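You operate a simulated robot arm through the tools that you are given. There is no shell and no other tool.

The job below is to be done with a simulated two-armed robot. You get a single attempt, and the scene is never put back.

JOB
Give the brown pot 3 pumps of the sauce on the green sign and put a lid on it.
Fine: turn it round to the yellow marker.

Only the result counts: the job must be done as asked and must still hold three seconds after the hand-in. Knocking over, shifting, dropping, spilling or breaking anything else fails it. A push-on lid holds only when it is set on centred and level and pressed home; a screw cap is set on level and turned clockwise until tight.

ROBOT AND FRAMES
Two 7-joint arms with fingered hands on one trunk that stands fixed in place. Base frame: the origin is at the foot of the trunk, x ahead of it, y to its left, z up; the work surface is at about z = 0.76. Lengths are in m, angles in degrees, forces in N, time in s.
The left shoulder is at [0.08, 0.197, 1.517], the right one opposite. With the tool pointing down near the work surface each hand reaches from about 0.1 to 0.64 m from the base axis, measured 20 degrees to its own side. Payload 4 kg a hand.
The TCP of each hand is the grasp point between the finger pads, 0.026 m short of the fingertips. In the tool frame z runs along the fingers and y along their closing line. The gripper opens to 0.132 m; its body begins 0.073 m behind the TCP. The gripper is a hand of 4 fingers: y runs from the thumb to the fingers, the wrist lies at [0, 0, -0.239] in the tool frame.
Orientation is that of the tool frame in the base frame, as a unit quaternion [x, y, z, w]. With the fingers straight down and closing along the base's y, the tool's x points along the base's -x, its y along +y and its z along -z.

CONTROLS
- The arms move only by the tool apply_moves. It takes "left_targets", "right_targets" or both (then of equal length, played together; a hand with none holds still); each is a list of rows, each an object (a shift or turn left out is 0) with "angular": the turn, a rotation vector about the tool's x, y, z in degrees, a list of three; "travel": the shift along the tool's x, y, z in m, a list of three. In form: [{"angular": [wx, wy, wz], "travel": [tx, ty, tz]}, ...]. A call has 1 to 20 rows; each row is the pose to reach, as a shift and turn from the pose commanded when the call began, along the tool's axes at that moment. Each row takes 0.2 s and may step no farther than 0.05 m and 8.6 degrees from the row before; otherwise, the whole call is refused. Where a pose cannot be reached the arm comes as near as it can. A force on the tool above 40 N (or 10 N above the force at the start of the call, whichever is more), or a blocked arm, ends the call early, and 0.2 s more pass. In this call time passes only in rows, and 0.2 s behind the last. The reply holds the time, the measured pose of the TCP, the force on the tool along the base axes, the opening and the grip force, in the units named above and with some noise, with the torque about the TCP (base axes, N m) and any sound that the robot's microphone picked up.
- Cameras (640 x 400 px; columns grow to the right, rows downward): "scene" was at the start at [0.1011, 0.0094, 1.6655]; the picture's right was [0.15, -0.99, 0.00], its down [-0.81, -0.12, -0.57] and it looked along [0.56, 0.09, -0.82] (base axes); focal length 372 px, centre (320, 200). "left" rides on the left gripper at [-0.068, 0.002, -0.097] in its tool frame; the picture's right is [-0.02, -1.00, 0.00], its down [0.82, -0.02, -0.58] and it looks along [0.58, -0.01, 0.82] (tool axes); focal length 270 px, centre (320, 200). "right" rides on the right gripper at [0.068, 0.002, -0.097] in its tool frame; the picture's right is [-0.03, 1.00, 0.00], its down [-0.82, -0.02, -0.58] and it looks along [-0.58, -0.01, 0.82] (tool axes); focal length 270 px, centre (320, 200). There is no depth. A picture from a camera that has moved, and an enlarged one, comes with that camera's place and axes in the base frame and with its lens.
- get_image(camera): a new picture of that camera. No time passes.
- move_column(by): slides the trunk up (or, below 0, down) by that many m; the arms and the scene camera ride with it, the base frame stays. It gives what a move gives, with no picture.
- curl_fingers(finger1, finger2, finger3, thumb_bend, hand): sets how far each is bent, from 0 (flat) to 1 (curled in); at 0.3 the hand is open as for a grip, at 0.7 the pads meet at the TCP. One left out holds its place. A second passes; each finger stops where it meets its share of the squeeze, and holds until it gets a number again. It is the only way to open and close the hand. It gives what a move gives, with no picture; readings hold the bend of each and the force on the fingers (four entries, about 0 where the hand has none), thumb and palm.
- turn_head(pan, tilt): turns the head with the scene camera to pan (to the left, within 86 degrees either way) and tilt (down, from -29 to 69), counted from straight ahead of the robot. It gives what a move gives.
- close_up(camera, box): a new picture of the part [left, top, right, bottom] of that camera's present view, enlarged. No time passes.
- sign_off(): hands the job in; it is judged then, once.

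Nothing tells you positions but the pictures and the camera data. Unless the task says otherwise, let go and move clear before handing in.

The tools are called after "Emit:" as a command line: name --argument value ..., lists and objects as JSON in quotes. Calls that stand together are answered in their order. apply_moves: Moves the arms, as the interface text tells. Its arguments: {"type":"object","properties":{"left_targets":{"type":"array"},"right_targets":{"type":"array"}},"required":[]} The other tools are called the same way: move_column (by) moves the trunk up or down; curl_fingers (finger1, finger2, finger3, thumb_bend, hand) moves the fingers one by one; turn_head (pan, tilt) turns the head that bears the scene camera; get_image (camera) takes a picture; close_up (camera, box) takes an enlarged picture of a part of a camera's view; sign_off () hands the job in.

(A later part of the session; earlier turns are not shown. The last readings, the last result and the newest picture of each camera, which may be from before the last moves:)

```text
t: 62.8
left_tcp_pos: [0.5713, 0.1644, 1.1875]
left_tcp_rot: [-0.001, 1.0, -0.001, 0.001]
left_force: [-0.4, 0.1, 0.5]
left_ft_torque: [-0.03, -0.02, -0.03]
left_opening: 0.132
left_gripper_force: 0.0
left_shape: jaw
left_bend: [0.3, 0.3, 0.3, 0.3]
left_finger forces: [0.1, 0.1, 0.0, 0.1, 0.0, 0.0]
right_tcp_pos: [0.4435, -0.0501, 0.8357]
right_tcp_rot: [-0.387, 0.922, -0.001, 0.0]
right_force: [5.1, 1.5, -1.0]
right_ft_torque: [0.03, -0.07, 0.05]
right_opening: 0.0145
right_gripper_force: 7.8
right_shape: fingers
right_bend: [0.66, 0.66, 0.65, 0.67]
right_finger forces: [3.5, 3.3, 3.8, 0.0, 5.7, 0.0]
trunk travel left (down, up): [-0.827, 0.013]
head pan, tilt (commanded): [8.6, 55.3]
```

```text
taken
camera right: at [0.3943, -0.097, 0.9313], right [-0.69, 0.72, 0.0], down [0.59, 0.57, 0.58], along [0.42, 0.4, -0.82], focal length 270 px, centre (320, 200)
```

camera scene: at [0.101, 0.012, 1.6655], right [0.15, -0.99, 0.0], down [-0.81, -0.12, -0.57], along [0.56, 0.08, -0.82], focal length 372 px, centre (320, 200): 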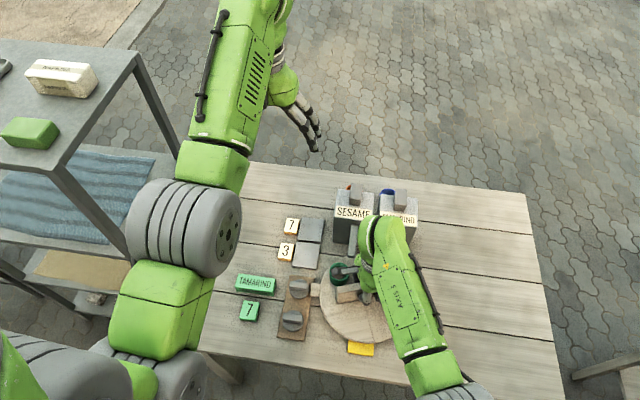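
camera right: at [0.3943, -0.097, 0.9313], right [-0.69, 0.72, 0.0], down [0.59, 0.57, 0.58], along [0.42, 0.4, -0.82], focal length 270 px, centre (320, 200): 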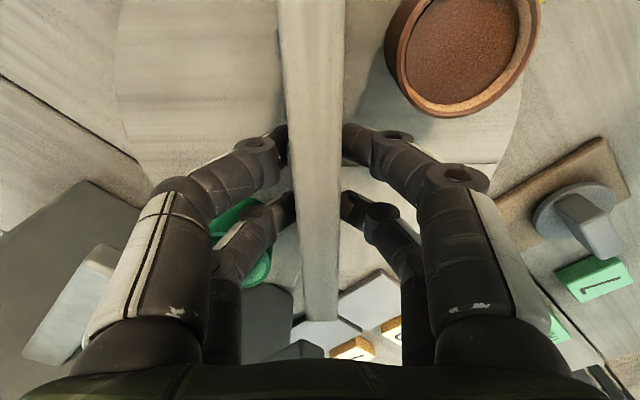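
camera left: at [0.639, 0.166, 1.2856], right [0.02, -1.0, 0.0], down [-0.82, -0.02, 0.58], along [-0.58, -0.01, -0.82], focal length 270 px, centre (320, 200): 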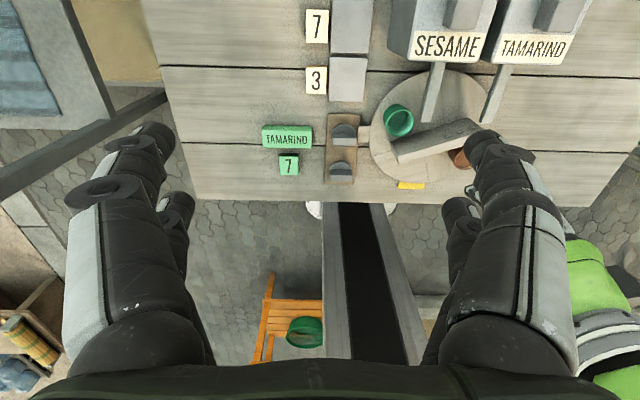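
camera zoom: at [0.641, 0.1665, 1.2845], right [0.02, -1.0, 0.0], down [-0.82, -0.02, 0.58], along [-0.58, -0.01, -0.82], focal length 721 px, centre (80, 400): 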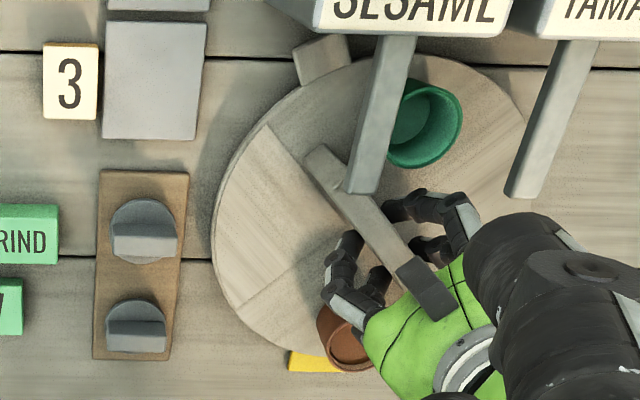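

The pot's angle now matches the yellow marker to within about a degree. I'll release the bar, lift, and withdraw the right hand to the right side.

Emit:
curl_fingers --hand "right" --finger1 0.57 --finger2 0.57 --finger3 0.57 --thumb_bend 0.57

Emit:
apply_moves --right_targets '[{"travel": [0, 0, -0.02]}, {"travel": [0, 0, -0.05]}, {"travel": [0, 0, -0.09]}, {"travel": [0, 0, -0.13]}, {"travel": [0, 0, -0.17]}, {"travel": [0, 0, -0.21]}, {"angular": [0, 0, 8], "travel": [0.04, -0.015, -0.23]}, {"angular": [0, 0, 16], "travel": [0.08, -0.03, -0.24]}, {"angular": [0, 0, 24], "travel": [0.12, -0.045, -0.25]}, {"angular": [0, 0, 32], "travel": [0.16, -0.06, -0.25]}, {"angular": [0, 0, 40], "travel": [0.2, -0.075, -0.25]}, {"angular": [0, 0, 45], "travel": [0.227, -0.083, -0.25]}]'

Emit:
get_image --camera "scene"

Emit:
get_image --camera "right"

Emit:
get_image --camera "left"

```text
t: 63.8
left_tcp_pos: [0.5703, 0.164, 1.1881]
left_tcp_rot: [0.0, 1.0, 0.0, 0.0]
left_force: [0.0, 0.0, 0.3]
left_ft_torque: [-0.02, -0.04, 0.03]
left_opening: 0.1317
left_gripper_force: 0.1
left_shape: jaw
left_bend: [0.3, 0.3, 0.3, 0.3]
left_finger forces: [0.1, 0.1, 0.1, 0.1, 0.0, 0.0]
right_tcp_pos: [0.4435, -0.0509, 0.8358]
right_tcp_rot: [-0.387, 0.922, -0.002, 0.0]
right_force: [-0.5, -0.4, 0.1]
right_ft_torque: [0.01, 0.0, -0.01]
right_opening: 0.0451
right_gripper_force: 0.1
right_shape: fingers
right_bend: [0.56, 0.56, 0.56, 0.56]
right_finger forces: [0.0, 0.0, 0.0, 0.0, 0.1, 0.0]
trunk travel left (down, up): [-0.827, 0.013]
head pan, tilt (commanded): [8.6, 55.3]
```

```text
t: 66.6
left_tcp_pos: [0.5705, 0.165, 1.1884]
left_tcp_rot: [0.0, 1.0, -0.001, -0.001]
left_force: [-0.3, 0.7, 0.7]
left_ft_torque: [0.0, -0.02, -0.01]
left_opening: 0.1319
left_gripper_force: 0.0
left_shape: jaw
left_bend: [0.3, 0.3, 0.3, 0.3]
left_finger forces: [0.0, 0.0, 0.0, 0.1, 0.0, 0.0]
right_tcp_pos: [0.3611, -0.2341, 1.097]
right_tcp_rot: [-0.072, 0.997, -0.005, 0.014]
right_force: [-0.1, -0.1, 0.7]
right_ft_torque: [0.0, -0.03, 0.02]
right_opening: 0.0455
right_gripper_force: 0.2
right_shape: fingers
right_bend: [0.56, 0.56, 0.56, 0.56]
right_finger forces: [0.0, 0.0, 0.0, 0.1, 0.0, 0.1]
trunk travel left (down, up): [-0.827, 0.013]
head pan, tilt (commanded): [8.6, 55.3]
stopped in row 12 (right hand): the arm was blocked; the commanded pose is now the measured one
```

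```text
taken
camera scene: at [0.1016, 0.0101, 1.667], right [0.15, -0.99, 0.0], down [-0.81, -0.12, -0.57], along [0.56, 0.08, -0.82], focal length 372 px, centre (320, 200)
```

scene: 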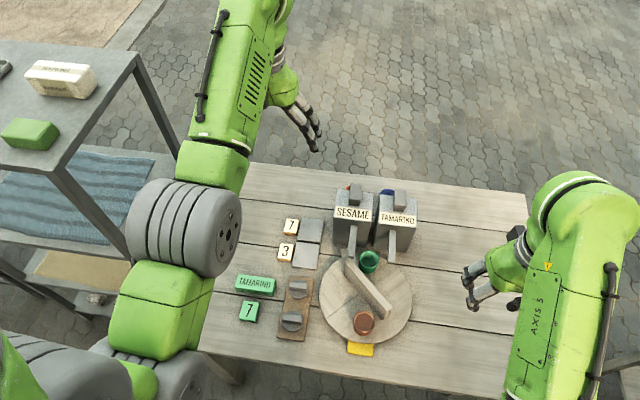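

```text
taken
camera right: at [0.2896, -0.2415, 1.1899], right [-0.12, 0.99, -0.01], down [0.79, 0.1, 0.6], along [0.6, 0.06, -0.8], focal length 270 px, centre (320, 200)
```

right: 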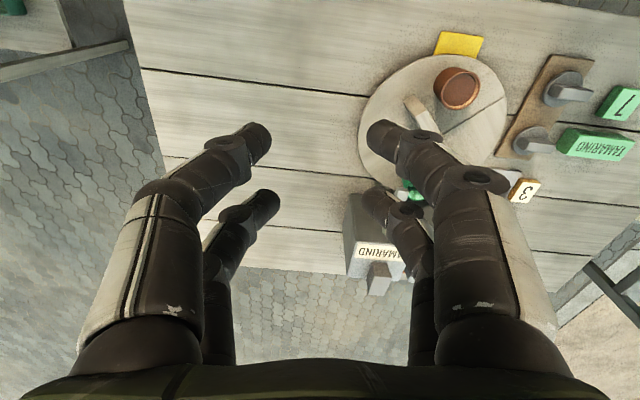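

```text
taken
camera left: at [0.6402, 0.1665, 1.2864], right [0.02, -1.0, 0.0], down [-0.82, -0.02, 0.58], along [-0.58, -0.01, -0.82], focal length 270 px, centre (320, 200)
```

left: 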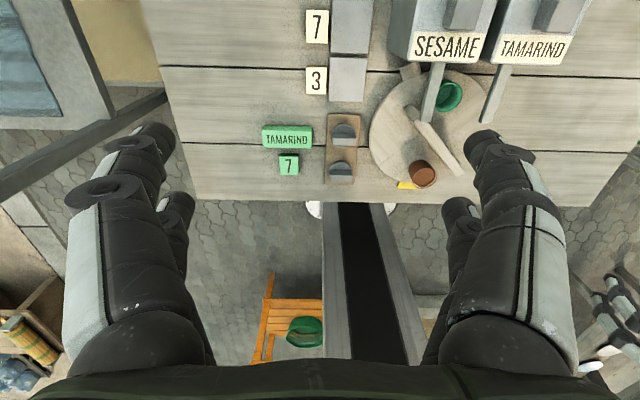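

The pot sits by the marker, but the right arm reported being blocked at the end of its retreat. I'll turn the head to see what it met.

Emit:
turn_head --pan -45 --tilt 45

Emit:
get_image --camera "scene"

```text
t: 67.8
left_tcp_pos: [0.5701, 0.1647, 1.1877]
left_tcp_rot: [0.001, 1.0, 0.0, 0.0]
left_force: [0.9, -0.4, 0.2]
left_ft_torque: [0.0, -0.03, -0.01]
left_opening: 0.1319
left_gripper_force: 0.0
left_shape: jaw
left_bend: [0.3, 0.3, 0.3, 0.3]
left_finger forces: [0.0, 0.0, 0.0, 0.1, 0.0, 0.1]
right_tcp_pos: [0.3593, -0.2349, 1.0919]
right_tcp_rot: [-0.073, 0.997, -0.004, 0.011]
right_force: [-0.2, -0.1, 0.3]
right_ft_torque: [-0.04, 0.02, 0.0]
right_opening: 0.0453
right_gripper_force: 0.0
right_shape: fingers
right_bend: [0.56, 0.56, 0.56, 0.56]
right_finger forces: [0.0, 0.0, 0.0, 0.0, 0.0, 0.0]
trunk travel left (down, up): [-0.827, 0.013]
head pan, tilt (commanded): [-45.0, 45.0]
```

```text
taken
camera scene: at [0.0878, -0.0586, 1.6794], right [-0.71, -0.71, 0.0], down [-0.5, 0.5, -0.71], along [0.5, -0.5, -0.71], focal length 372 px, centre (320, 200)
```

scene: 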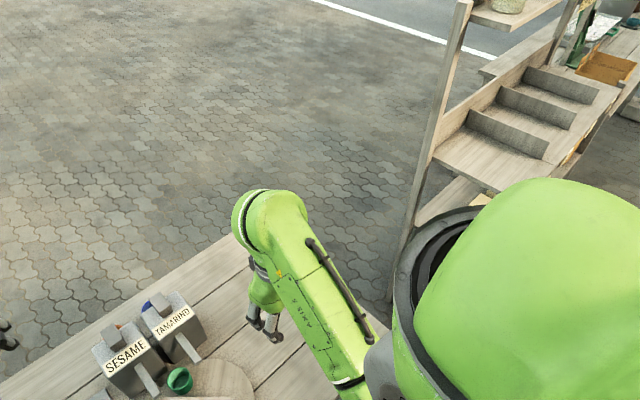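

Emit:
turn_head --pan -80 --tilt 50

Emit:
get_image --camera "scene"

```text
t: 68.8
left_tcp_pos: [0.5696, 0.1645, 1.1884]
left_tcp_rot: [0.001, 1.0, 0.0, 0.0]
left_force: [-0.4, -0.3, 0.7]
left_ft_torque: [-0.01, -0.01, -0.02]
left_opening: 0.1321
left_gripper_force: 0.1
left_shape: jaw
left_bend: [0.3, 0.3, 0.3, 0.3]
left_finger forces: [0.1, 0.1, 0.0, 0.0, 0.0, 0.0]
right_tcp_pos: [0.3584, -0.2342, 1.0919]
right_tcp_rot: [-0.073, 0.997, -0.003, 0.013]
right_force: [0.4, 0.1, -0.5]
right_ft_torque: [0.01, 0.01, -0.01]
right_opening: 0.0453
right_gripper_force: 0.0
right_shape: fingers
right_bend: [0.56, 0.56, 0.56, 0.56]
right_finger forces: [0.0, 0.0, 0.0, 0.1, 0.0, 0.1]
trunk travel left (down, up): [-0.827, 0.013]
head pan, tilt (commanded): [-80.0, 50.0]
```

```text
taken
camera scene: at [0.0435, -0.0772, 1.6725], right [-0.98, -0.17, 0.0], down [-0.13, 0.75, -0.64], along [0.11, -0.63, -0.77], focal length 372 px, centre (320, 200)
```

scene: 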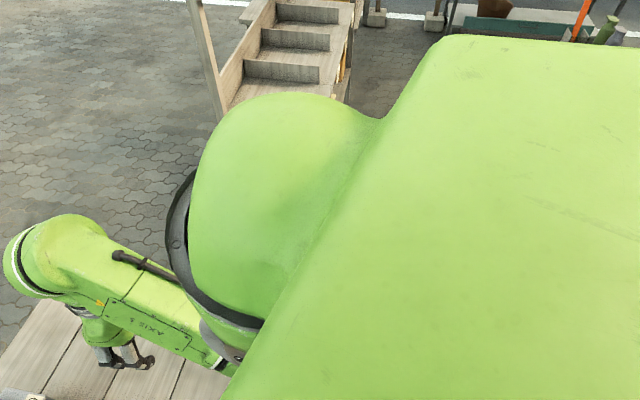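

The rack on that side is well away, so the block looks like the arm's own posture limit. I'll ease the right hand off a little and point the head back at the table.

Emit:
apply_moves --right_targets '[{"travel": [-0.02, 0.005, 0]}, {"travel": [-0.045, 0.005, 0]}]'

Emit:
turn_head --pan 8.6 --tilt 60

Emit:
get_image --camera "scene"

```text
t: 69.4
left_tcp_pos: [0.572, 0.1631, 1.187]
left_tcp_rot: [0.0, 1.0, 0.0, 0.0]
left_force: [0.9, 0.4, -0.3]
left_ft_torque: [0.0, 0.0, 0.01]
left_opening: 0.1319
left_gripper_force: 0.1
left_shape: jaw
left_bend: [0.3, 0.3, 0.3, 0.3]
left_finger forces: [0.0, 0.1, 0.0, 0.1, 0.0, 0.0]
right_tcp_pos: [0.4053, -0.2247, 1.0939]
right_tcp_rot: [-0.07, 0.997, -0.004, 0.012]
right_force: [0.6, -0.3, 0.7]
right_ft_torque: [0.01, 0.01, -0.05]
right_opening: 0.0454
right_gripper_force: 0.1
right_shape: fingers
right_bend: [0.56, 0.56, 0.56, 0.56]
right_finger forces: [0.0, 0.0, 0.0, 0.1, 0.0, 0.0]
trunk travel left (down, up): [-0.827, 0.013]
head pan, tilt (commanded): [-80.0, 50.0]
```

```text
t: 71.1
left_tcp_pos: [0.5708, 0.1646, 1.1876]
left_tcp_rot: [0.0, 1.0, 0.0, 0.0]
left_force: [0.1, 0.2, -0.1]
left_ft_torque: [0.0, 0.0, 0.0]
left_opening: 0.1319
left_gripper_force: 0.0
left_shape: jaw
left_bend: [0.3, 0.3, 0.3, 0.3]
left_finger forces: [0.1, 0.0, 0.0, 0.1, 0.1, 0.1]
right_tcp_pos: [0.403, -0.2233, 1.094]
right_tcp_rot: [-0.07, 0.997, -0.004, 0.013]
right_force: [0.4, -0.6, 0.2]
right_ft_torque: [-0.03, 0.01, 0.03]
right_opening: 0.0455
right_gripper_force: 0.0
right_shape: fingers
right_bend: [0.56, 0.56, 0.56, 0.56]
right_finger forces: [0.1, 0.1, 0.1, 0.0, 0.1, 0.0]
trunk travel left (down, up): [-0.827, 0.013]
head pan, tilt (commanded): [8.6, 60.0]
```

```text
taken
camera scene: at [0.0958, 0.0086, 1.6598], right [0.15, -0.99, 0.0], down [-0.86, -0.13, -0.5], along [0.49, 0.07, -0.87], focal length 372 px, centre (320, 200)
```

scene: 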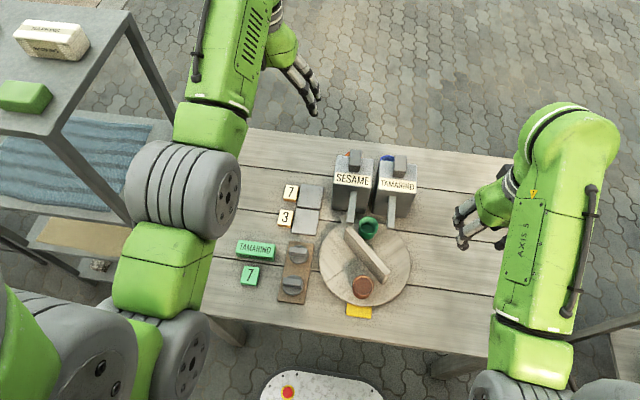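

Everything is in order. I'll zoom in to verify the pot against the marker and to measure the lids.

Emit:
close_up --camera "scene" --box '[305, 200, 425, 330]'

Emit:
close_up --camera "scene" --box '[265, 230, 325, 310]'

Emit:
close_up --camera "left" --box '[310, 100, 380, 190]'

```text
3.08 times, centred on (365, 265) of scene
camera zoom: at [0.0958, 0.0086, 1.6598], right [0.15, -0.99, 0.0], down [-0.86, -0.13, -0.5], along [0.49, 0.07, -0.87], focal length 1144 px, centre (182, 0)
```

zoom: 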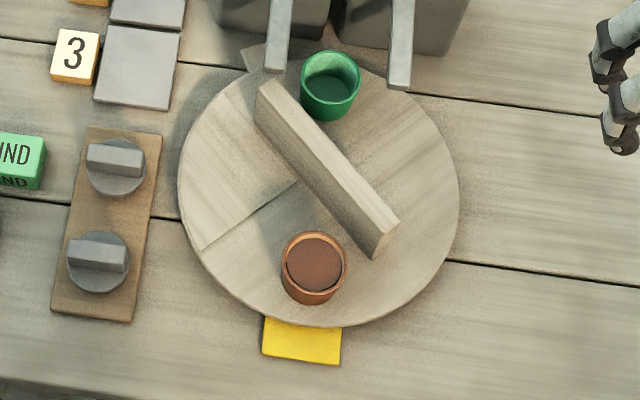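

```text
5.00 times, centred on (295, 270) of scene
camera zoom: at [0.0958, 0.0086, 1.6598], right [0.15, -0.99, 0.0], down [-0.86, -0.13, -0.5], along [0.49, 0.07, -0.87], focal length 1859 px, centre (445, -150)
```

zoom: 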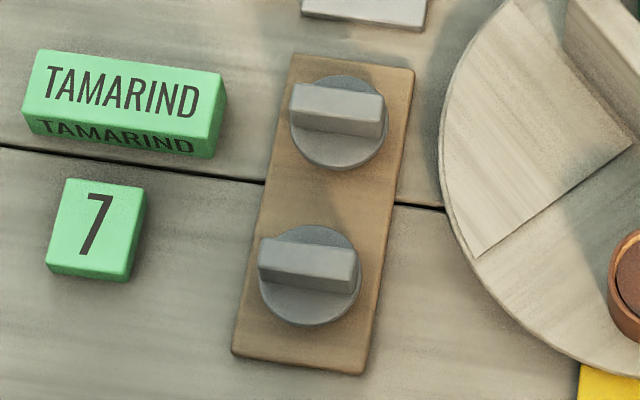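

```text
4.44 times, centred on (345, 145) of left
camera zoom: at [0.6397, 0.1661, 1.2852], right [0.02, -1.0, 0.0], down [-0.82, -0.02, 0.58], along [-0.58, -0.01, -0.82], focal length 1201 px, centre (209, 444)
```

zoom: 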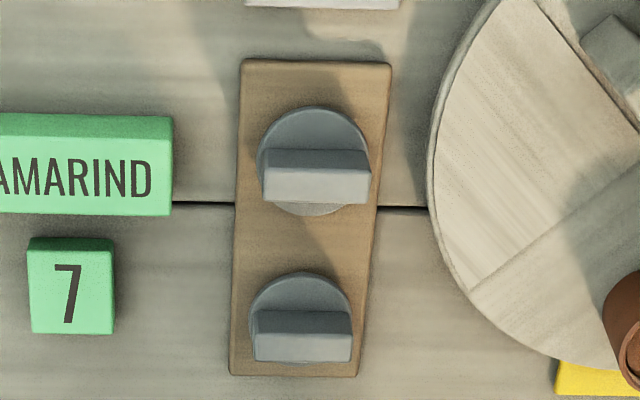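

The pot is aligned with the marker to within about 1 mm. Now the lid: I'll take the near one, at about (0.353, 0.113) with its handle along y. The left hand turns 90 degrees and moves above it.

Emit:
apply_moves --left_targets '[{"angular": [0, 0, 8.2], "travel": [0.02, -0.005, 0.017]}, {"angular": [0, 0, 16.4], "travel": [0.04, -0.01, 0.034]}, {"angular": [0, 0, 24.6], "travel": [0.06, -0.014, 0.051]}, {"angular": [0, 0, 32.8], "travel": [0.08, -0.019, 0.068]}, {"angular": [0, 0, 41], "travel": [0.1, -0.024, 0.085]}, {"angular": [0, 0, 49.2], "travel": [0.12, -0.028, 0.1]}, {"angular": [0, 0, 57.4], "travel": [0.14, -0.033, 0.115]}, {"angular": [0, 0, 65.6], "travel": [0.16, -0.038, 0.13]}, {"angular": [0, 0, 73.8], "travel": [0.18, -0.042, 0.145]}, {"angular": [0, 0, 82], "travel": [0.2, -0.047, 0.16]}, {"angular": [0, 0, 90], "travel": [0.218, -0.051, 0.175]}]'

Emit:
curl_fingers --hand "left" --finger1 0.54 --finger2 0.54 --finger3 0.54 --thumb_bend 0.54

Emit:
get_image --camera "left"

Emit:
get_image --camera "scene"

```text
t: 73.5
left_tcp_pos: [0.295, 0.0212, 0.935]
left_tcp_rot: [0.701, 0.713, 0.009, 0.007]
left_force: [0.3, 0.2, -0.2]
left_ft_torque: [0.0, -0.02, 0.0]
left_opening: 0.1318
left_gripper_force: 0.1
left_shape: jaw
left_bend: [0.3, 0.3, 0.3, 0.3]
left_finger forces: [0.0, 0.0, 0.0, 0.0, 0.0, 0.1]
left hand out of reach, approached as far as the arm can: row 3, 4, 5, 6, 7, 8, 9, 10, 11
right_tcp_pos: [0.4028, -0.2252, 1.0937]
right_tcp_rot: [-0.071, 0.997, -0.003, 0.012]
right_force: [0.7, 0.7, 0.1]
right_ft_torque: [-0.01, -0.02, -0.01]
right_opening: 0.0454
right_gripper_force: 0.0
right_shape: fingers
right_bend: [0.56, 0.56, 0.56, 0.56]
right_finger forces: [0.0, 0.1, 0.1, 0.0, 0.1, 0.0]
trunk travel left (down, up): [-0.827, 0.013]
head pan, tilt (commanded): [8.6, 60.0]
```

```text
t: 74.5
left_tcp_pos: [0.295, 0.0216, 0.9351]
left_tcp_rot: [0.7, 0.714, 0.009, 0.006]
left_force: [-0.8, -0.3, 0.2]
left_ft_torque: [0.01, -0.02, 0.05]
left_opening: 0.053
left_gripper_force: 0.1
left_shape: fingers
left_bend: [0.54, 0.54, 0.54, 0.54]
left_finger forces: [0.0, 0.0, 0.1, 0.1, 0.0, 0.0]
right_tcp_pos: [0.4034, -0.2245, 1.0934]
right_tcp_rot: [-0.071, 0.997, -0.003, 0.012]
right_force: [0.6, 0.1, 0.3]
right_ft_torque: [-0.02, 0.0, -0.03]
right_opening: 0.0449
right_gripper_force: 0.1
right_shape: fingers
right_bend: [0.56, 0.56, 0.56, 0.56]
right_finger forces: [0.0, 0.0, 0.0, 0.0, 0.1, 0.0]
trunk travel left (down, up): [-0.827, 0.013]
head pan, tilt (commanded): [8.6, 60.0]
```

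```text
taken
camera left: at [0.2964, -0.0464, 1.0324], right [-1.0, -0.04, -0.02], down [-0.05, 0.81, 0.58], along [-0.01, 0.58, -0.81], focal length 270 px, centre (320, 200)
```

left: 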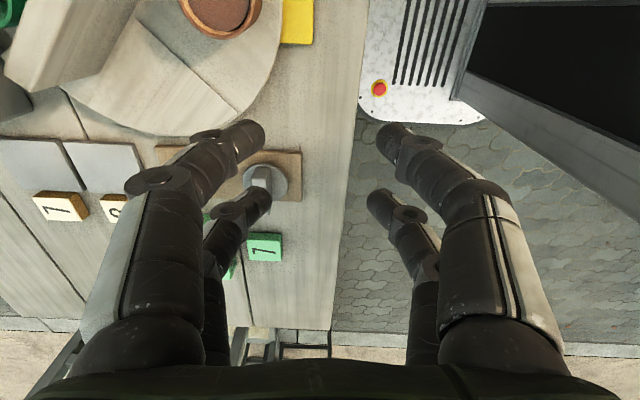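

```text
taken
camera scene: at [0.0958, 0.0087, 1.6598], right [0.15, -0.99, 0.0], down [-0.86, -0.13, -0.5], along [0.49, 0.07, -0.87], focal length 372 px, centre (320, 200)
```

scene: 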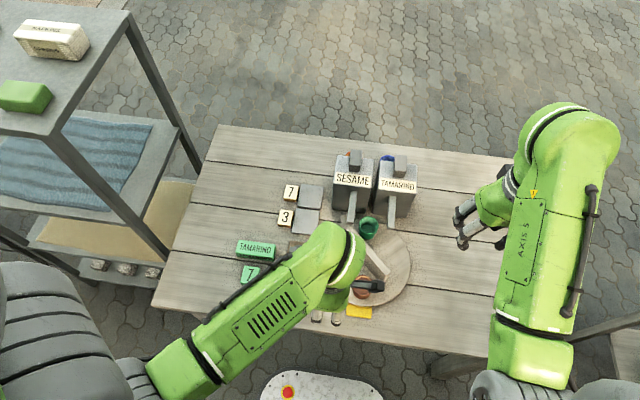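

The left arm ran out of reach partway and ended up away from where I wanted, high above the turntable with no contact. I'll lift it first, then move gently toward the lid and see whether it can reach from there.

Emit:
apply_moves --left_targets '[{"travel": [0, 0, -0.03]}, {"travel": [0, 0, -0.06]}, {"travel": [0, 0, -0.09]}]'

Emit:
close_up --camera "scene" --box '[220, 190, 430, 330]'

```text
t: 75.3
left_tcp_pos: [0.2623, -0.0032, 0.9816]
left_tcp_rot: [0.706, 0.709, 0.001, 0.002]
left_force: [0.9, 0.1, -0.1]
left_ft_torque: [-0.02, 0.05, -0.02]
left_opening: 0.053
left_gripper_force: 0.1
left_shape: fingers
left_bend: [0.54, 0.54, 0.54, 0.54]
left_finger forces: [0.0, 0.0, 0.0, 0.0, 0.0, 0.1]
left hand out of reach, approached as far as the arm can: row 1, 2, 3
right_tcp_pos: [0.4029, -0.2247, 1.0932]
right_tcp_rot: [-0.071, 0.997, -0.004, 0.012]
right_force: [-0.3, 0.0, 0.6]
right_ft_torque: [0.02, 0.02, 0.02]
right_opening: 0.0456
right_gripper_force: 0.0
right_shape: fingers
right_bend: [0.56, 0.56, 0.56, 0.56]
right_finger forces: [0.0, 0.0, 0.0, 0.0, 0.1, 0.0]
trunk travel left (down, up): [-0.827, 0.013]
head pan, tilt (commanded): [8.6, 60.0]
```

```text
2.86 times, centred on (325, 260) of scene
camera zoom: at [0.0957, 0.0087, 1.6598], right [0.15, -0.99, 0.0], down [-0.86, -0.13, -0.5], along [0.49, 0.07, -0.87], focal length 1062 px, centre (306, 29)
```

zoom: 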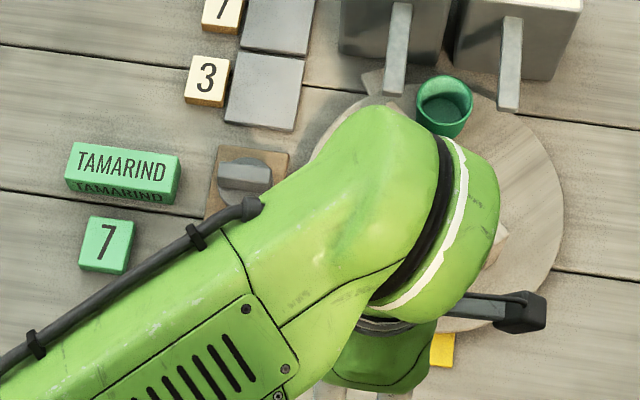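

The left wrist seems to be at a joint limit in that turning direction, since its hand is mounted turned relative to the right one. I'll undo the turn while moving back out, then try the opposite direction.

Emit:
apply_moves --left_targets '[{"angular": [0, 0, -7.5], "travel": [0.01, 0.015, -0.01]}, {"angular": [0, 0, -15], "travel": [0.02, 0.03, -0.02]}, {"angular": [0, 0, -22.5], "travel": [0.03, 0.045, -0.03]}, {"angular": [0, 0, -30], "travel": [0.04, 0.06, -0.04]}, {"angular": [0, 0, -37.5], "travel": [0.05, 0.08, -0.05]}, {"angular": [0, 0, -45], "travel": [0.06, 0.1, -0.06]}, {"angular": [0, 0, -52.5], "travel": [0.07, 0.12, -0.07]}, {"angular": [0, 0, -60], "travel": [0.08, 0.14, -0.08]}, {"angular": [0, 0, -67.5], "travel": [0.09, 0.155, -0.09]}, {"angular": [0, 0, -75], "travel": [0.1, 0.17, -0.1]}, {"angular": [0, 0, -82.5], "travel": [0.11, 0.18, -0.11]}, {"angular": [0, 0, -90], "travel": [0.123, 0.188, -0.12]}]'

Emit:
get_image --camera "left"

Emit:
get_image --camera "scene"

```text
t: 77.9
left_tcp_pos: [0.4503, 0.1189, 1.0991]
left_tcp_rot: [-0.001, 1.0, -0.001, 0.0]
left_force: [0.0, 0.6, 0.1]
left_ft_torque: [-0.01, 0.0, -0.01]
left_opening: 0.0526
left_gripper_force: 0.1
left_shape: fingers
left_bend: [0.54, 0.54, 0.54, 0.54]
left_finger forces: [0.0, 0.0, 0.0, 0.1, 0.1, 0.0]
right_tcp_pos: [0.403, -0.2244, 1.0926]
right_tcp_rot: [-0.071, 0.997, -0.004, 0.012]
right_force: [-0.4, 1.0, 0.1]
right_ft_torque: [0.03, 0.0, 0.01]
right_opening: 0.0455
right_gripper_force: 0.1
right_shape: fingers
right_bend: [0.56, 0.56, 0.56, 0.56]
right_finger forces: [0.0, 0.0, 0.0, 0.0, 0.1, 0.0]
trunk travel left (down, up): [-0.827, 0.013]
head pan, tilt (commanded): [8.6, 60.0]
```

```text
taken
camera left: at [0.5205, 0.1216, 1.1976], right [0.03, -1.0, 0.0], down [-0.82, -0.02, 0.58], along [-0.58, -0.02, -0.82], focal length 270 px, centre (320, 200)
```

left: 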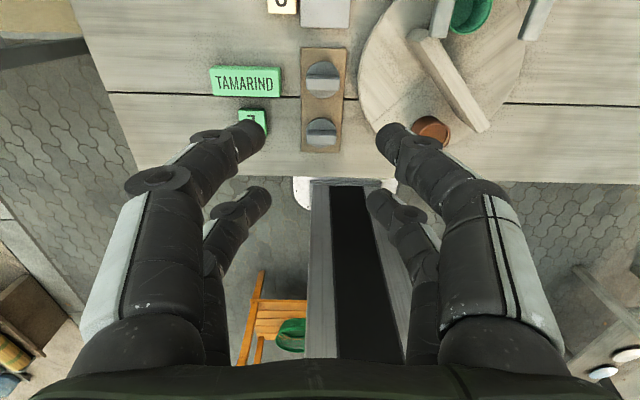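

```text
taken
camera scene: at [0.0962, 0.009, 1.6598], right [0.15, -0.99, 0.0], down [-0.86, -0.13, -0.5], along [0.49, 0.07, -0.87], focal length 372 px, centre (320, 200)
```

scene: 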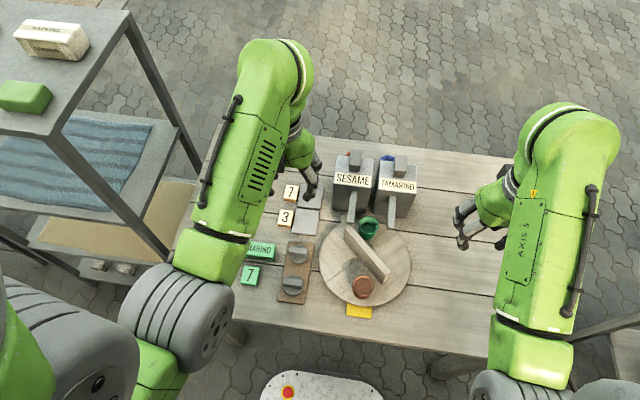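

The left hand is back in a good posture. Now I'll test turning it the other way, a part at a time.

Emit:
apply_moves --left_targets '[{"angular": [0, 0, -8]}, {"angular": [0, 0, -16]}, {"angular": [0, 0, -24]}, {"angular": [0, 0, -32]}, {"angular": [0, 0, -40]}]'

```text
t: 79.1
left_tcp_pos: [0.4521, 0.1184, 1.1022]
left_tcp_rot: [-0.344, 0.939, -0.001, 0.0]
left_force: [-0.1, 0.2, 0.2]
left_ft_torque: [-0.01, -0.02, 0.01]
left_opening: 0.0528
left_gripper_force: 0.2
left_shape: fingers
left_bend: [0.54, 0.54, 0.54, 0.54]
left_finger forces: [0.0, 0.0, 0.0, 0.0, 0.0, 0.0]
right_tcp_pos: [0.4047, -0.2253, 1.0939]
right_tcp_rot: [-0.07, 0.997, -0.003, 0.012]
right_force: [0.1, 0.2, -1.8]
right_ft_torque: [0.06, 0.01, 0.0]
right_opening: 0.0453
right_gripper_force: 0.0
right_shape: fingers
right_bend: [0.56, 0.56, 0.56, 0.56]
right_finger forces: [0.0, 0.0, 0.1, 0.0, 0.0, 0.0]
trunk travel left (down, up): [-0.827, 0.013]
head pan, tilt (commanded): [8.6, 60.0]
```

Emit:
apply_moves --left_targets '[{"angular": [0, 0, -8]}, {"angular": [0, 0, -16]}, {"angular": [0, 0, -24]}, {"angular": [0, 0, -32]}, {"angular": [0, 0, -40]}, {"angular": [0, 0, -47]}]'

Emit:
get_image --camera "left"

Emit:
get_image --camera "scene"

```text
t: 80.5
left_tcp_pos: [0.4507, 0.1191, 1.1015]
left_tcp_rot: [-0.689, 0.725, 0.001, 0.0]
left_force: [0.2, -0.3, 0.8]
left_ft_torque: [-0.01, -0.03, -0.02]
left_opening: 0.0529
left_gripper_force: 0.1
left_shape: fingers
left_bend: [0.54, 0.54, 0.54, 0.54]
left_finger forces: [0.1, 0.0, 0.1, 0.0, 0.0, 0.1]
right_tcp_pos: [0.4037, -0.225, 1.0934]
right_tcp_rot: [-0.071, 0.997, -0.002, 0.012]
right_force: [-0.6, -0.8, -0.6]
right_ft_torque: [0.04, -0.01, 0.02]
right_opening: 0.0453
right_gripper_force: 0.1
right_shape: fingers
right_bend: [0.56, 0.56, 0.56, 0.56]
right_finger forces: [0.1, 0.0, 0.0, 0.0, 0.1, 0.0]
trunk travel left (down, up): [-0.827, 0.013]
head pan, tilt (commanded): [8.6, 60.0]
```

```text
taken
camera left: at [0.4537, 0.1875, 1.1981], right [1.0, -0.03, 0.0], down [-0.02, -0.82, 0.58], along [-0.01, -0.58, -0.82], focal length 270 px, centre (320, 200)
```

left: 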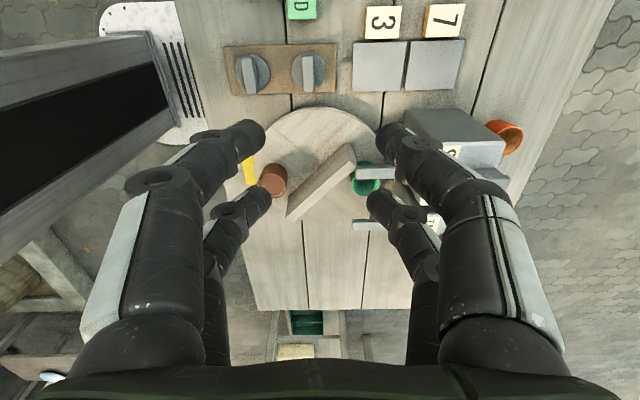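

```text
taken
camera scene: at [0.096, 0.0086, 1.6598], right [0.15, -0.99, 0.0], down [-0.86, -0.13, -0.5], along [0.49, 0.07, -0.87], focal length 372 px, centre (320, 200)
```

scene: 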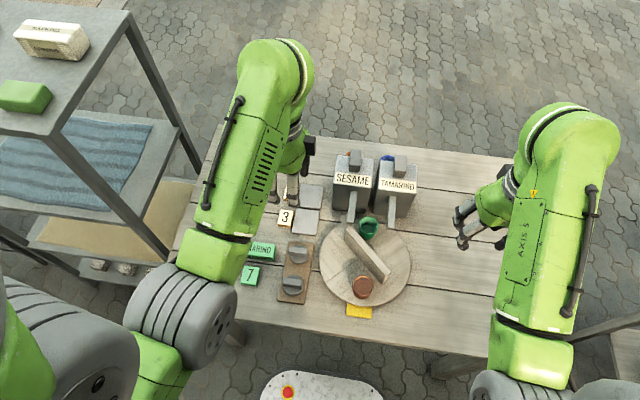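

Turning this way works with no reach problem. I'll zoom on the lids from here to get their positions accurately.

Emit:
close_up --camera "left" --box '[215, 30, 345, 110]'

Emit:
close_up --camera "left" --box '[220, 90, 420, 240]'

```text
4.92 times, centred on (280, 70) of left
camera zoom: at [0.4537, 0.1875, 1.1981], right [1.0, -0.03, 0.0], down [-0.02, -0.82, 0.58], along [-0.01, -0.58, -0.82], focal length 1331 px, centre (517, 840)
```

zoom: 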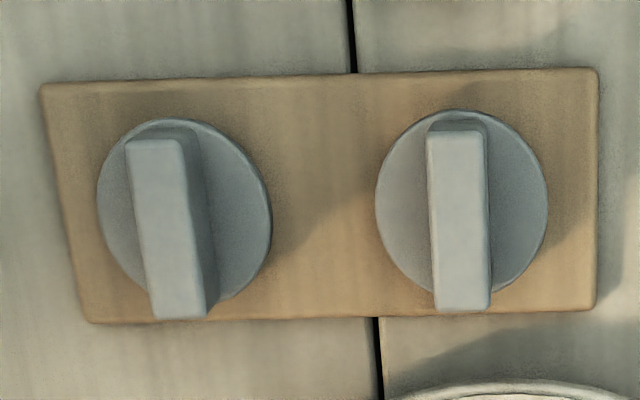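

```text
2.67 times, centred on (320, 165) of left
camera zoom: at [0.4537, 0.1875, 1.1981], right [1.0, -0.03, 0.0], down [-0.02, -0.82, 0.58], along [-0.01, -0.58, -0.82], focal length 721 px, centre (320, 293)
```

zoom: 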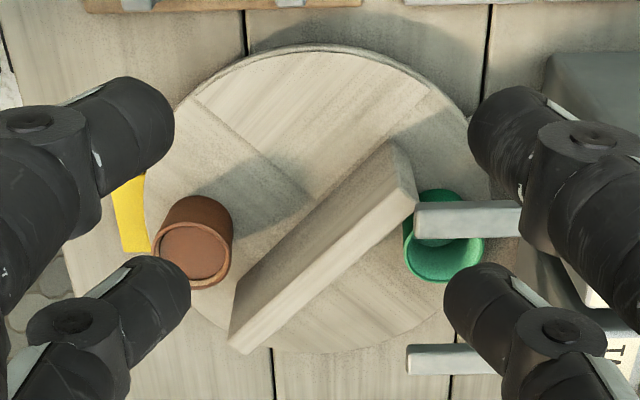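

Both lids are clear. The near one's handle centre is about (0.355, 0.116), with its axis nearly along y. Moving the left hand above it.

Emit:
apply_moves --left_targets '[{"angular": [0, 0, -0.5], "travel": [0.003, 0.032, 0]}, {"angular": [0, 0, -1], "travel": [0.006, 0.064, 0]}, {"angular": [0, 0, -1.5], "travel": [0.008, 0.0955, 0]}, {"angular": [0, 0, -1.5], "travel": [0.008, 0.0955, 0.04]}, {"angular": [0, 0, -1.5], "travel": [0.008, 0.0955, 0.08]}, {"angular": [0, 0, -1.5], "travel": [0.008, 0.0955, 0.12]}]'

Emit:
get_image --camera "left"

Emit:
close_up --camera "scene" --box '[230, 190, 430, 320]'

```text
t: 81.9
left_tcp_pos: [0.3545, 0.1144, 0.9811]
left_tcp_rot: [-0.698, 0.716, -0.001, -0.001]
left_force: [0.1, 0.3, 0.0]
left_ft_torque: [0.01, 0.0, 0.02]
left_opening: 0.0529
left_gripper_force: 0.1
left_shape: fingers
left_bend: [0.54, 0.54, 0.54, 0.54]
left_finger forces: [0.1, 0.0, 0.0, 0.0, 0.1, 0.1]
left hand out of reach, approached as far as the arm can: row 2, 3
right_tcp_pos: [0.404, -0.2231, 1.0933]
right_tcp_rot: [-0.07, 0.997, -0.003, 0.012]
right_force: [-0.1, -0.7, -0.1]
right_ft_torque: [-0.03, 0.02, 0.03]
right_opening: 0.0453
right_gripper_force: 0.0
right_shape: fingers
right_bend: [0.56, 0.56, 0.56, 0.56]
right_finger forces: [0.0, 0.0, 0.0, 0.0, 0.0, 0.0]
trunk travel left (down, up): [-0.827, 0.013]
head pan, tilt (commanded): [8.6, 60.0]
```

```text
taken
camera left: at [0.3556, 0.1835, 1.0783], right [1.0, 0.0, 0.0], down [0.0, -0.82, 0.58], along [0.0, -0.58, -0.82], focal length 270 px, centre (320, 200)
```

left: 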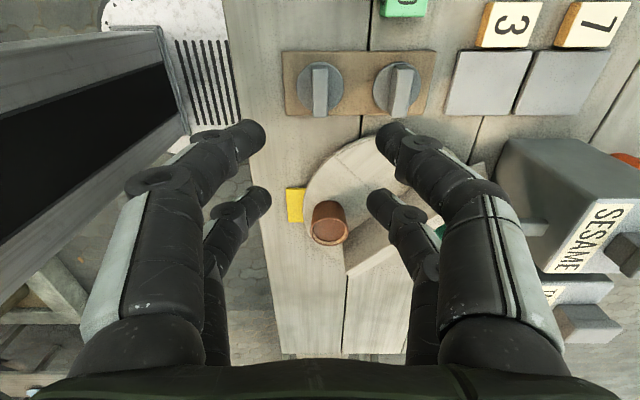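

```text
3.08 times, centred on (330, 255) of scene
camera zoom: at [0.0959, 0.0089, 1.6599], right [0.15, -0.99, 0.0], down [-0.86, -0.13, -0.5], along [0.49, 0.07, -0.87], focal length 1144 px, centre (289, 31)
```

zoom: 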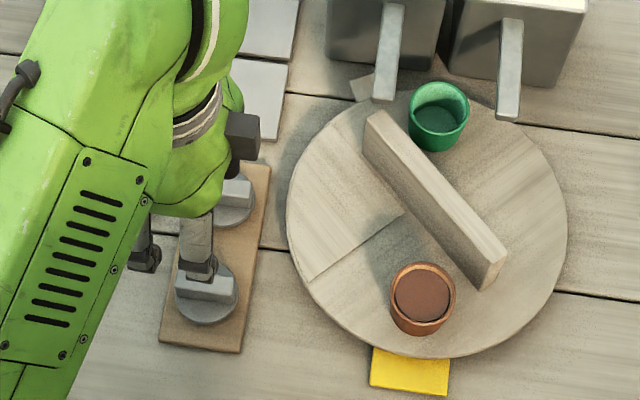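

The left hand is nearly over the near lid. I'll zoom to refine alignment before descending.

Emit:
close_up --camera "left" --box '[270, 40, 450, 130]'

```text
3.56 times, centred on (360, 85) of left
camera zoom: at [0.3556, 0.1835, 1.0783], right [1.0, 0.0, 0.0], down [0.0, -0.82, 0.58], along [0.0, -0.58, -0.82], focal length 961 px, centre (178, 609)
```

zoom: 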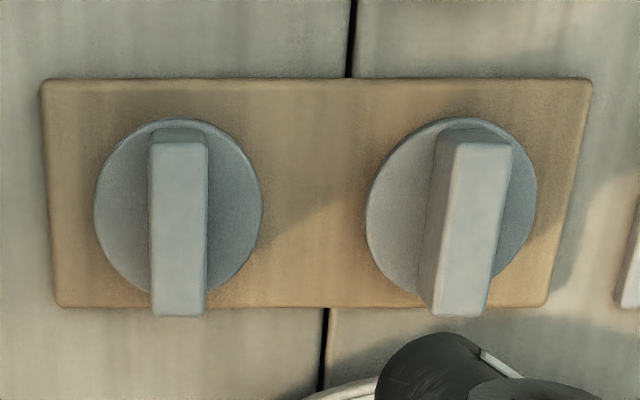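

The handle is centred between the digits and parallel to them. I'll shift 2 mm in y and descend to just above the lid.

Emit:
apply_moves --left_targets '[{"travel": [-0.002, -0.001, 0.035]}, {"travel": [-0.002, -0.001, 0.07]}, {"travel": [-0.002, -0.001, 0.1]}, {"travel": [-0.002, -0.001, 0.125]}]'

Emit:
get_image --camera "left"

Emit:
close_up --camera "scene" --box '[250, 220, 350, 310]'

Emit:
get_image --camera "right"

```text
t: 82.9
left_tcp_pos: [0.3555, 0.1194, 0.8553]
left_tcp_rot: [-0.697, 0.717, -0.001, 0.001]
left_force: [-0.7, 0.4, 0.5]
left_ft_torque: [-0.01, 0.01, 0.04]
left_opening: 0.0528
left_gripper_force: 0.0
left_shape: fingers
left_bend: [0.54, 0.54, 0.54, 0.54]
left_finger forces: [0.0, 0.0, 0.0, 0.0, 0.0, 0.0]
right_tcp_pos: [0.4026, -0.2243, 1.0928]
right_tcp_rot: [-0.07, 0.997, -0.004, 0.012]
right_force: [0.2, 0.4, -1.4]
right_ft_torque: [-0.01, -0.01, -0.01]
right_opening: 0.0456
right_gripper_force: 0.1
right_shape: fingers
right_bend: [0.56, 0.56, 0.56, 0.56]
right_finger forces: [0.1, 0.0, 0.1, 0.0, 0.1, 0.0]
trunk travel left (down, up): [-0.827, 0.013]
head pan, tilt (commanded): [8.6, 60.0]
```

```text
taken
camera left: at [0.3572, 0.1872, 0.9528], right [1.0, 0.0, 0.0], down [0.0, -0.82, 0.58], along [0.0, -0.58, -0.82], focal length 270 px, centre (320, 200)
```

left: 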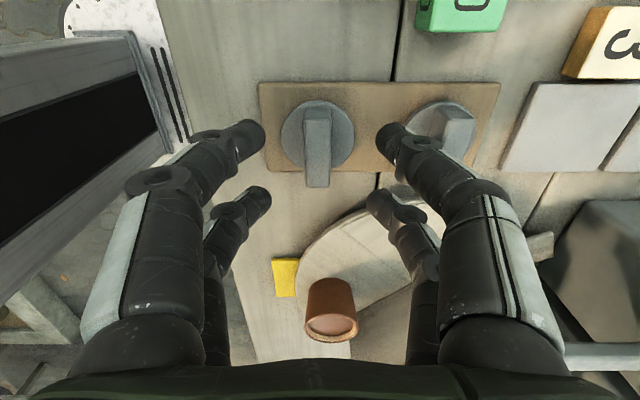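

```text
4.44 times, centred on (300, 265) of scene
camera zoom: at [0.0962, 0.0086, 1.6598], right [0.15, -0.99, 0.0], down [-0.86, -0.13, -0.5], along [0.49, 0.07, -0.87], focal length 1653 px, centre (409, -89)
```

zoom: 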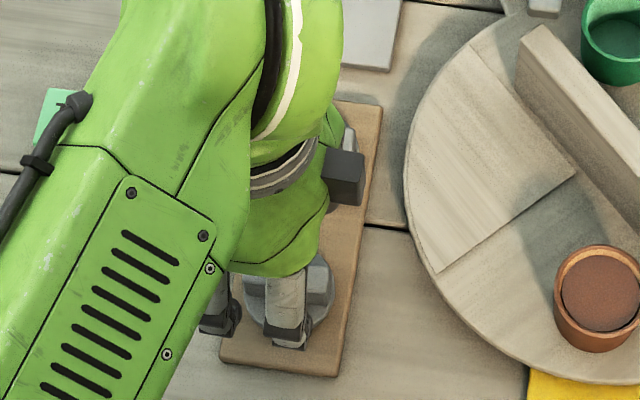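

```text
taken
camera right: at [0.3328, -0.2315, 1.1877], right [-0.11, 0.99, -0.01], down [0.8, 0.1, 0.6], along [0.59, 0.06, -0.8], focal length 270 px, centre (320, 200)
```

right: 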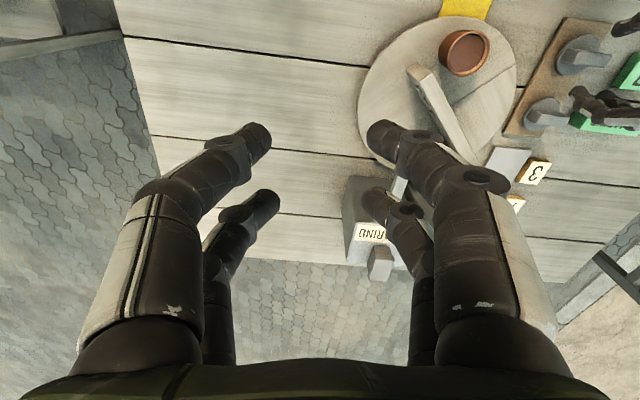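

Well aligned. Descending slowly to bring the tips down beside the handle.

Emit:
apply_moves --left_targets '[{"travel": [0, 0, 0.012]}, {"travel": [0, 0, 0.024]}, {"travel": [0, 0, 0.034]}]'

Emit:
get_image --camera "left"

```text
t: 83.7
left_tcp_pos: [0.3564, 0.1179, 0.8222]
left_tcp_rot: [-0.698, 0.716, -0.001, 0.0]
left_force: [0.5, 0.4, 0.3]
left_ft_torque: [0.0, 0.04, 0.0]
left_opening: 0.0529
left_gripper_force: 0.1
left_shape: fingers
left_bend: [0.54, 0.54, 0.54, 0.54]
left_finger forces: [0.1, 0.1, 0.0, 0.1, 0.0, 0.1]
right_tcp_pos: [0.4039, -0.225, 1.0941]
right_tcp_rot: [-0.071, 0.997, -0.003, 0.012]
right_force: [1.2, -0.1, -0.5]
right_ft_torque: [-0.04, 0.02, -0.02]
right_opening: 0.0457
right_gripper_force: 0.0
right_shape: fingers
right_bend: [0.56, 0.56, 0.56, 0.56]
right_finger forces: [0.0, 0.0, 0.1, 0.0, 0.0, 0.0]
trunk travel left (down, up): [-0.827, 0.013]
head pan, tilt (commanded): [8.6, 60.0]
```

```text
taken
camera left: at [0.3574, 0.1869, 0.9189], right [1.0, 0.0, 0.0], down [0.0, -0.82, 0.58], along [0.0, -0.58, -0.82], focal length 270 px, centre (320, 200)
```

left: 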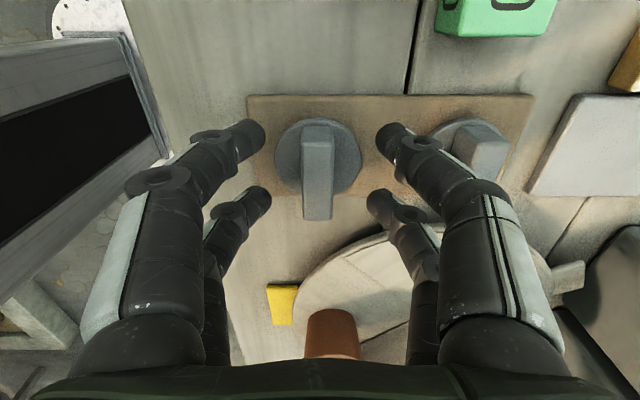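

Emit:
apply_moves --left_targets '[{"travel": [0, 0, 0.004]}, {"travel": [0, 0, 0.008]}]'

Emit:
close_up --camera "left" --box '[220, 80, 420, 240]'

Emit:
close_up --camera "right" --box '[520, 10, 640, 140]'

```text
t: 84.3
left_tcp_pos: [0.3567, 0.1175, 0.8132]
left_tcp_rot: [-0.698, 0.716, 0.0, -0.001]
left_force: [-0.5, 0.0, -0.1]
left_ft_torque: [0.0, 0.02, 0.04]
left_opening: 0.0529
left_gripper_force: 0.0
left_shape: fingers
left_bend: [0.54, 0.54, 0.54, 0.54]
left_finger forces: [0.0, 0.0, 0.0, 0.0, 0.1, 0.0]
right_tcp_pos: [0.4032, -0.2241, 1.0925]
right_tcp_rot: [-0.07, 0.997, -0.003, 0.013]
right_force: [0.6, -0.3, 0.1]
right_ft_torque: [0.0, -0.05, 0.05]
right_opening: 0.0456
right_gripper_force: 0.1
right_shape: fingers
right_bend: [0.56, 0.56, 0.56, 0.56]
right_finger forces: [0.0, 0.0, 0.0, 0.0, 0.0, 0.0]
trunk travel left (down, up): [-0.827, 0.013]
head pan, tilt (commanded): [8.6, 60.0]
```

```text
2.50 times, centred on (320, 160) of left
camera zoom: at [0.3575, 0.1868, 0.9111], right [1.0, 0.0, 0.0], down [0.0, -0.82, 0.58], along [0.0, -0.58, -0.82], focal length 676 px, centre (320, 300)
```

zoom: 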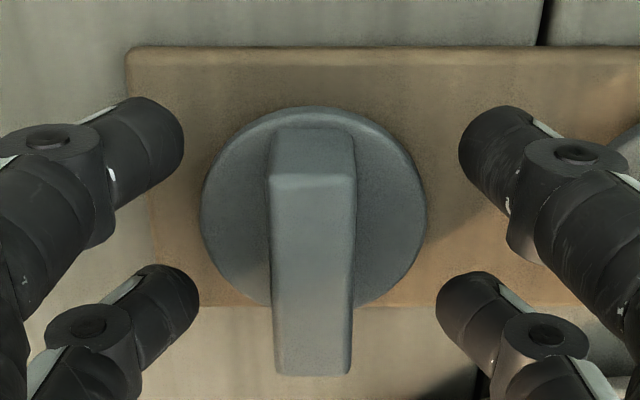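

```text
3.08 times, centred on (580, 75) of right
camera zoom: at [0.3329, -0.2315, 1.1877], right [-0.11, 0.99, -0.01], down [0.8, 0.1, 0.6], along [0.59, 0.06, -0.8], focal length 832 px, centre (-480, 585)
```

zoom: 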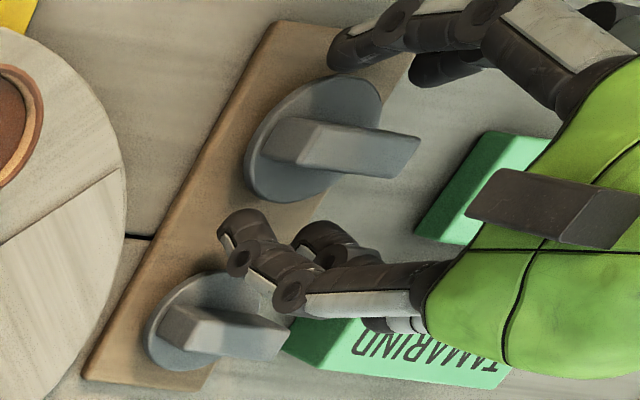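

The tips are just above the lid plate with the handle centred. Closing the left hand on the handle.

Emit:
curl_fingers --hand "left" --finger1 0.7 --finger2 0.7 --finger3 0.7 --thumb_bend 0.7

Emit:
close_up --camera "left" --box '[220, 80, 420, 240]'

```text
t: 85.3
left_tcp_pos: [0.3574, 0.1173, 0.8148]
left_tcp_rot: [-0.698, 0.716, 0.0, 0.0]
left_force: [0.2, -0.1, -0.2]
left_ft_torque: [0.01, 0.01, 0.05]
left_opening: 0.0132
left_gripper_force: 6.6
left_shape: fingers
left_bend: [0.66, 0.66, 0.66, 0.68]
left_finger forces: [3.5, 2.9, 2.9, 0.0, 3.7, 0.0]
right_tcp_pos: [0.403, -0.2246, 1.0926]
right_tcp_rot: [-0.07, 0.997, -0.003, 0.012]
right_force: [0.6, 0.6, 0.1]
right_ft_torque: [0.0, 0.01, 0.0]
right_opening: 0.0454
right_gripper_force: 0.1
right_shape: fingers
right_bend: [0.56, 0.56, 0.56, 0.56]
right_finger forces: [0.1, 0.0, 0.0, 0.0, 0.0, 0.0]
trunk travel left (down, up): [-0.827, 0.013]
head pan, tilt (commanded): [8.6, 60.0]
```

```text
2.50 times, centred on (320, 160) of left
camera zoom: at [0.3573, 0.1868, 0.9112], right [1.0, 0.0, 0.0], down [0.0, -0.82, 0.58], along [0.0, -0.58, -0.82], focal length 676 px, centre (320, 300)
```

zoom: 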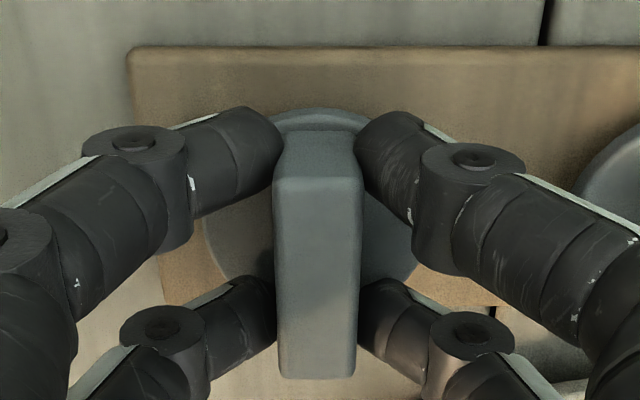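

A secure grip on the handle. Lifting the lid slowly.

Emit:
apply_moves --left_targets '[{"travel": [0, 0, -0.01]}, {"travel": [0, 0, -0.025]}, {"travel": [0, 0, -0.045]}, {"travel": [0, 0, -0.07]}, {"travel": [0, 0, -0.1]}]'

Emit:
get_image --camera "left"

Emit:
close_up --camera "scene" --box '[230, 190, 430, 320]'

Emit:
close_up --camera "right" --box '[440, 0, 640, 140]'

```text
t: 86.5
left_tcp_pos: [0.3559, 0.1185, 0.9125]
left_tcp_rot: [-0.698, 0.716, 0.0, 0.0]
left_force: [0.1, 0.1, 0.3]
left_ft_torque: [0.0, -0.02, -0.01]
left_opening: 0.0134
left_gripper_force: 6.5
left_shape: fingers
left_bend: [0.66, 0.66, 0.66, 0.68]
left_finger forces: [3.5, 3.1, 2.8, 0.1, 3.8, 0.0]
right_tcp_pos: [0.4037, -0.2254, 1.0947]
right_tcp_rot: [-0.07, 0.997, -0.003, 0.012]
right_force: [-1.0, -0.1, -0.3]
right_ft_torque: [-0.03, 0.01, -0.01]
right_opening: 0.0455
right_gripper_force: 0.0
right_shape: fingers
right_bend: [0.56, 0.56, 0.56, 0.56]
right_finger forces: [0.0, 0.0, 0.0, 0.1, 0.0, 0.0]
trunk travel left (down, up): [-0.827, 0.013]
head pan, tilt (commanded): [8.6, 60.0]
```

```text
taken
camera left: at [0.3573, 0.1863, 1.0107], right [1.0, 0.0, 0.0], down [0.0, -0.82, 0.58], along [0.0, -0.58, -0.82], focal length 270 px, centre (320, 200)
```

left: 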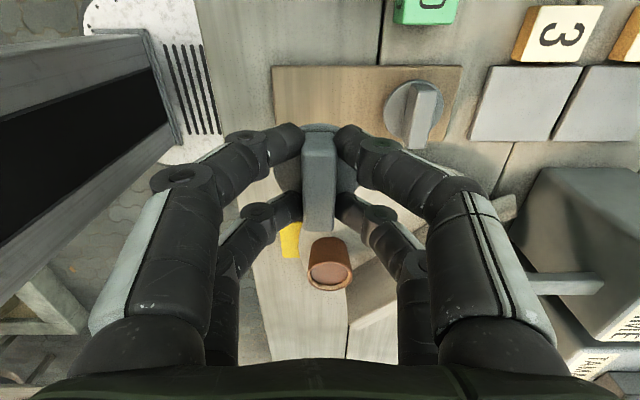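

```text
3.08 times, centred on (330, 255) of scene
camera zoom: at [0.0956, 0.0085, 1.6598], right [0.15, -0.99, 0.0], down [-0.86, -0.13, -0.5], along [0.49, 0.07, -0.87], focal length 1144 px, centre (289, 31)
```

zoom: 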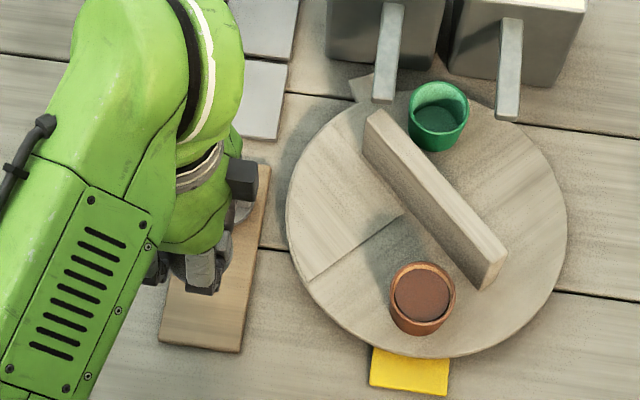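

```text
2.86 times, centred on (540, 70) of right
camera zoom: at [0.3324, -0.2316, 1.1878], right [-0.11, 0.99, -0.01], down [0.8, 0.1, 0.6], along [0.59, 0.06, -0.8], focal length 772 px, centre (-309, 571)
```

zoom: 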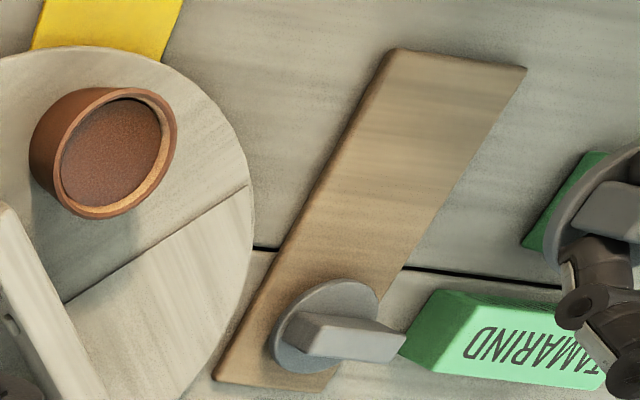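

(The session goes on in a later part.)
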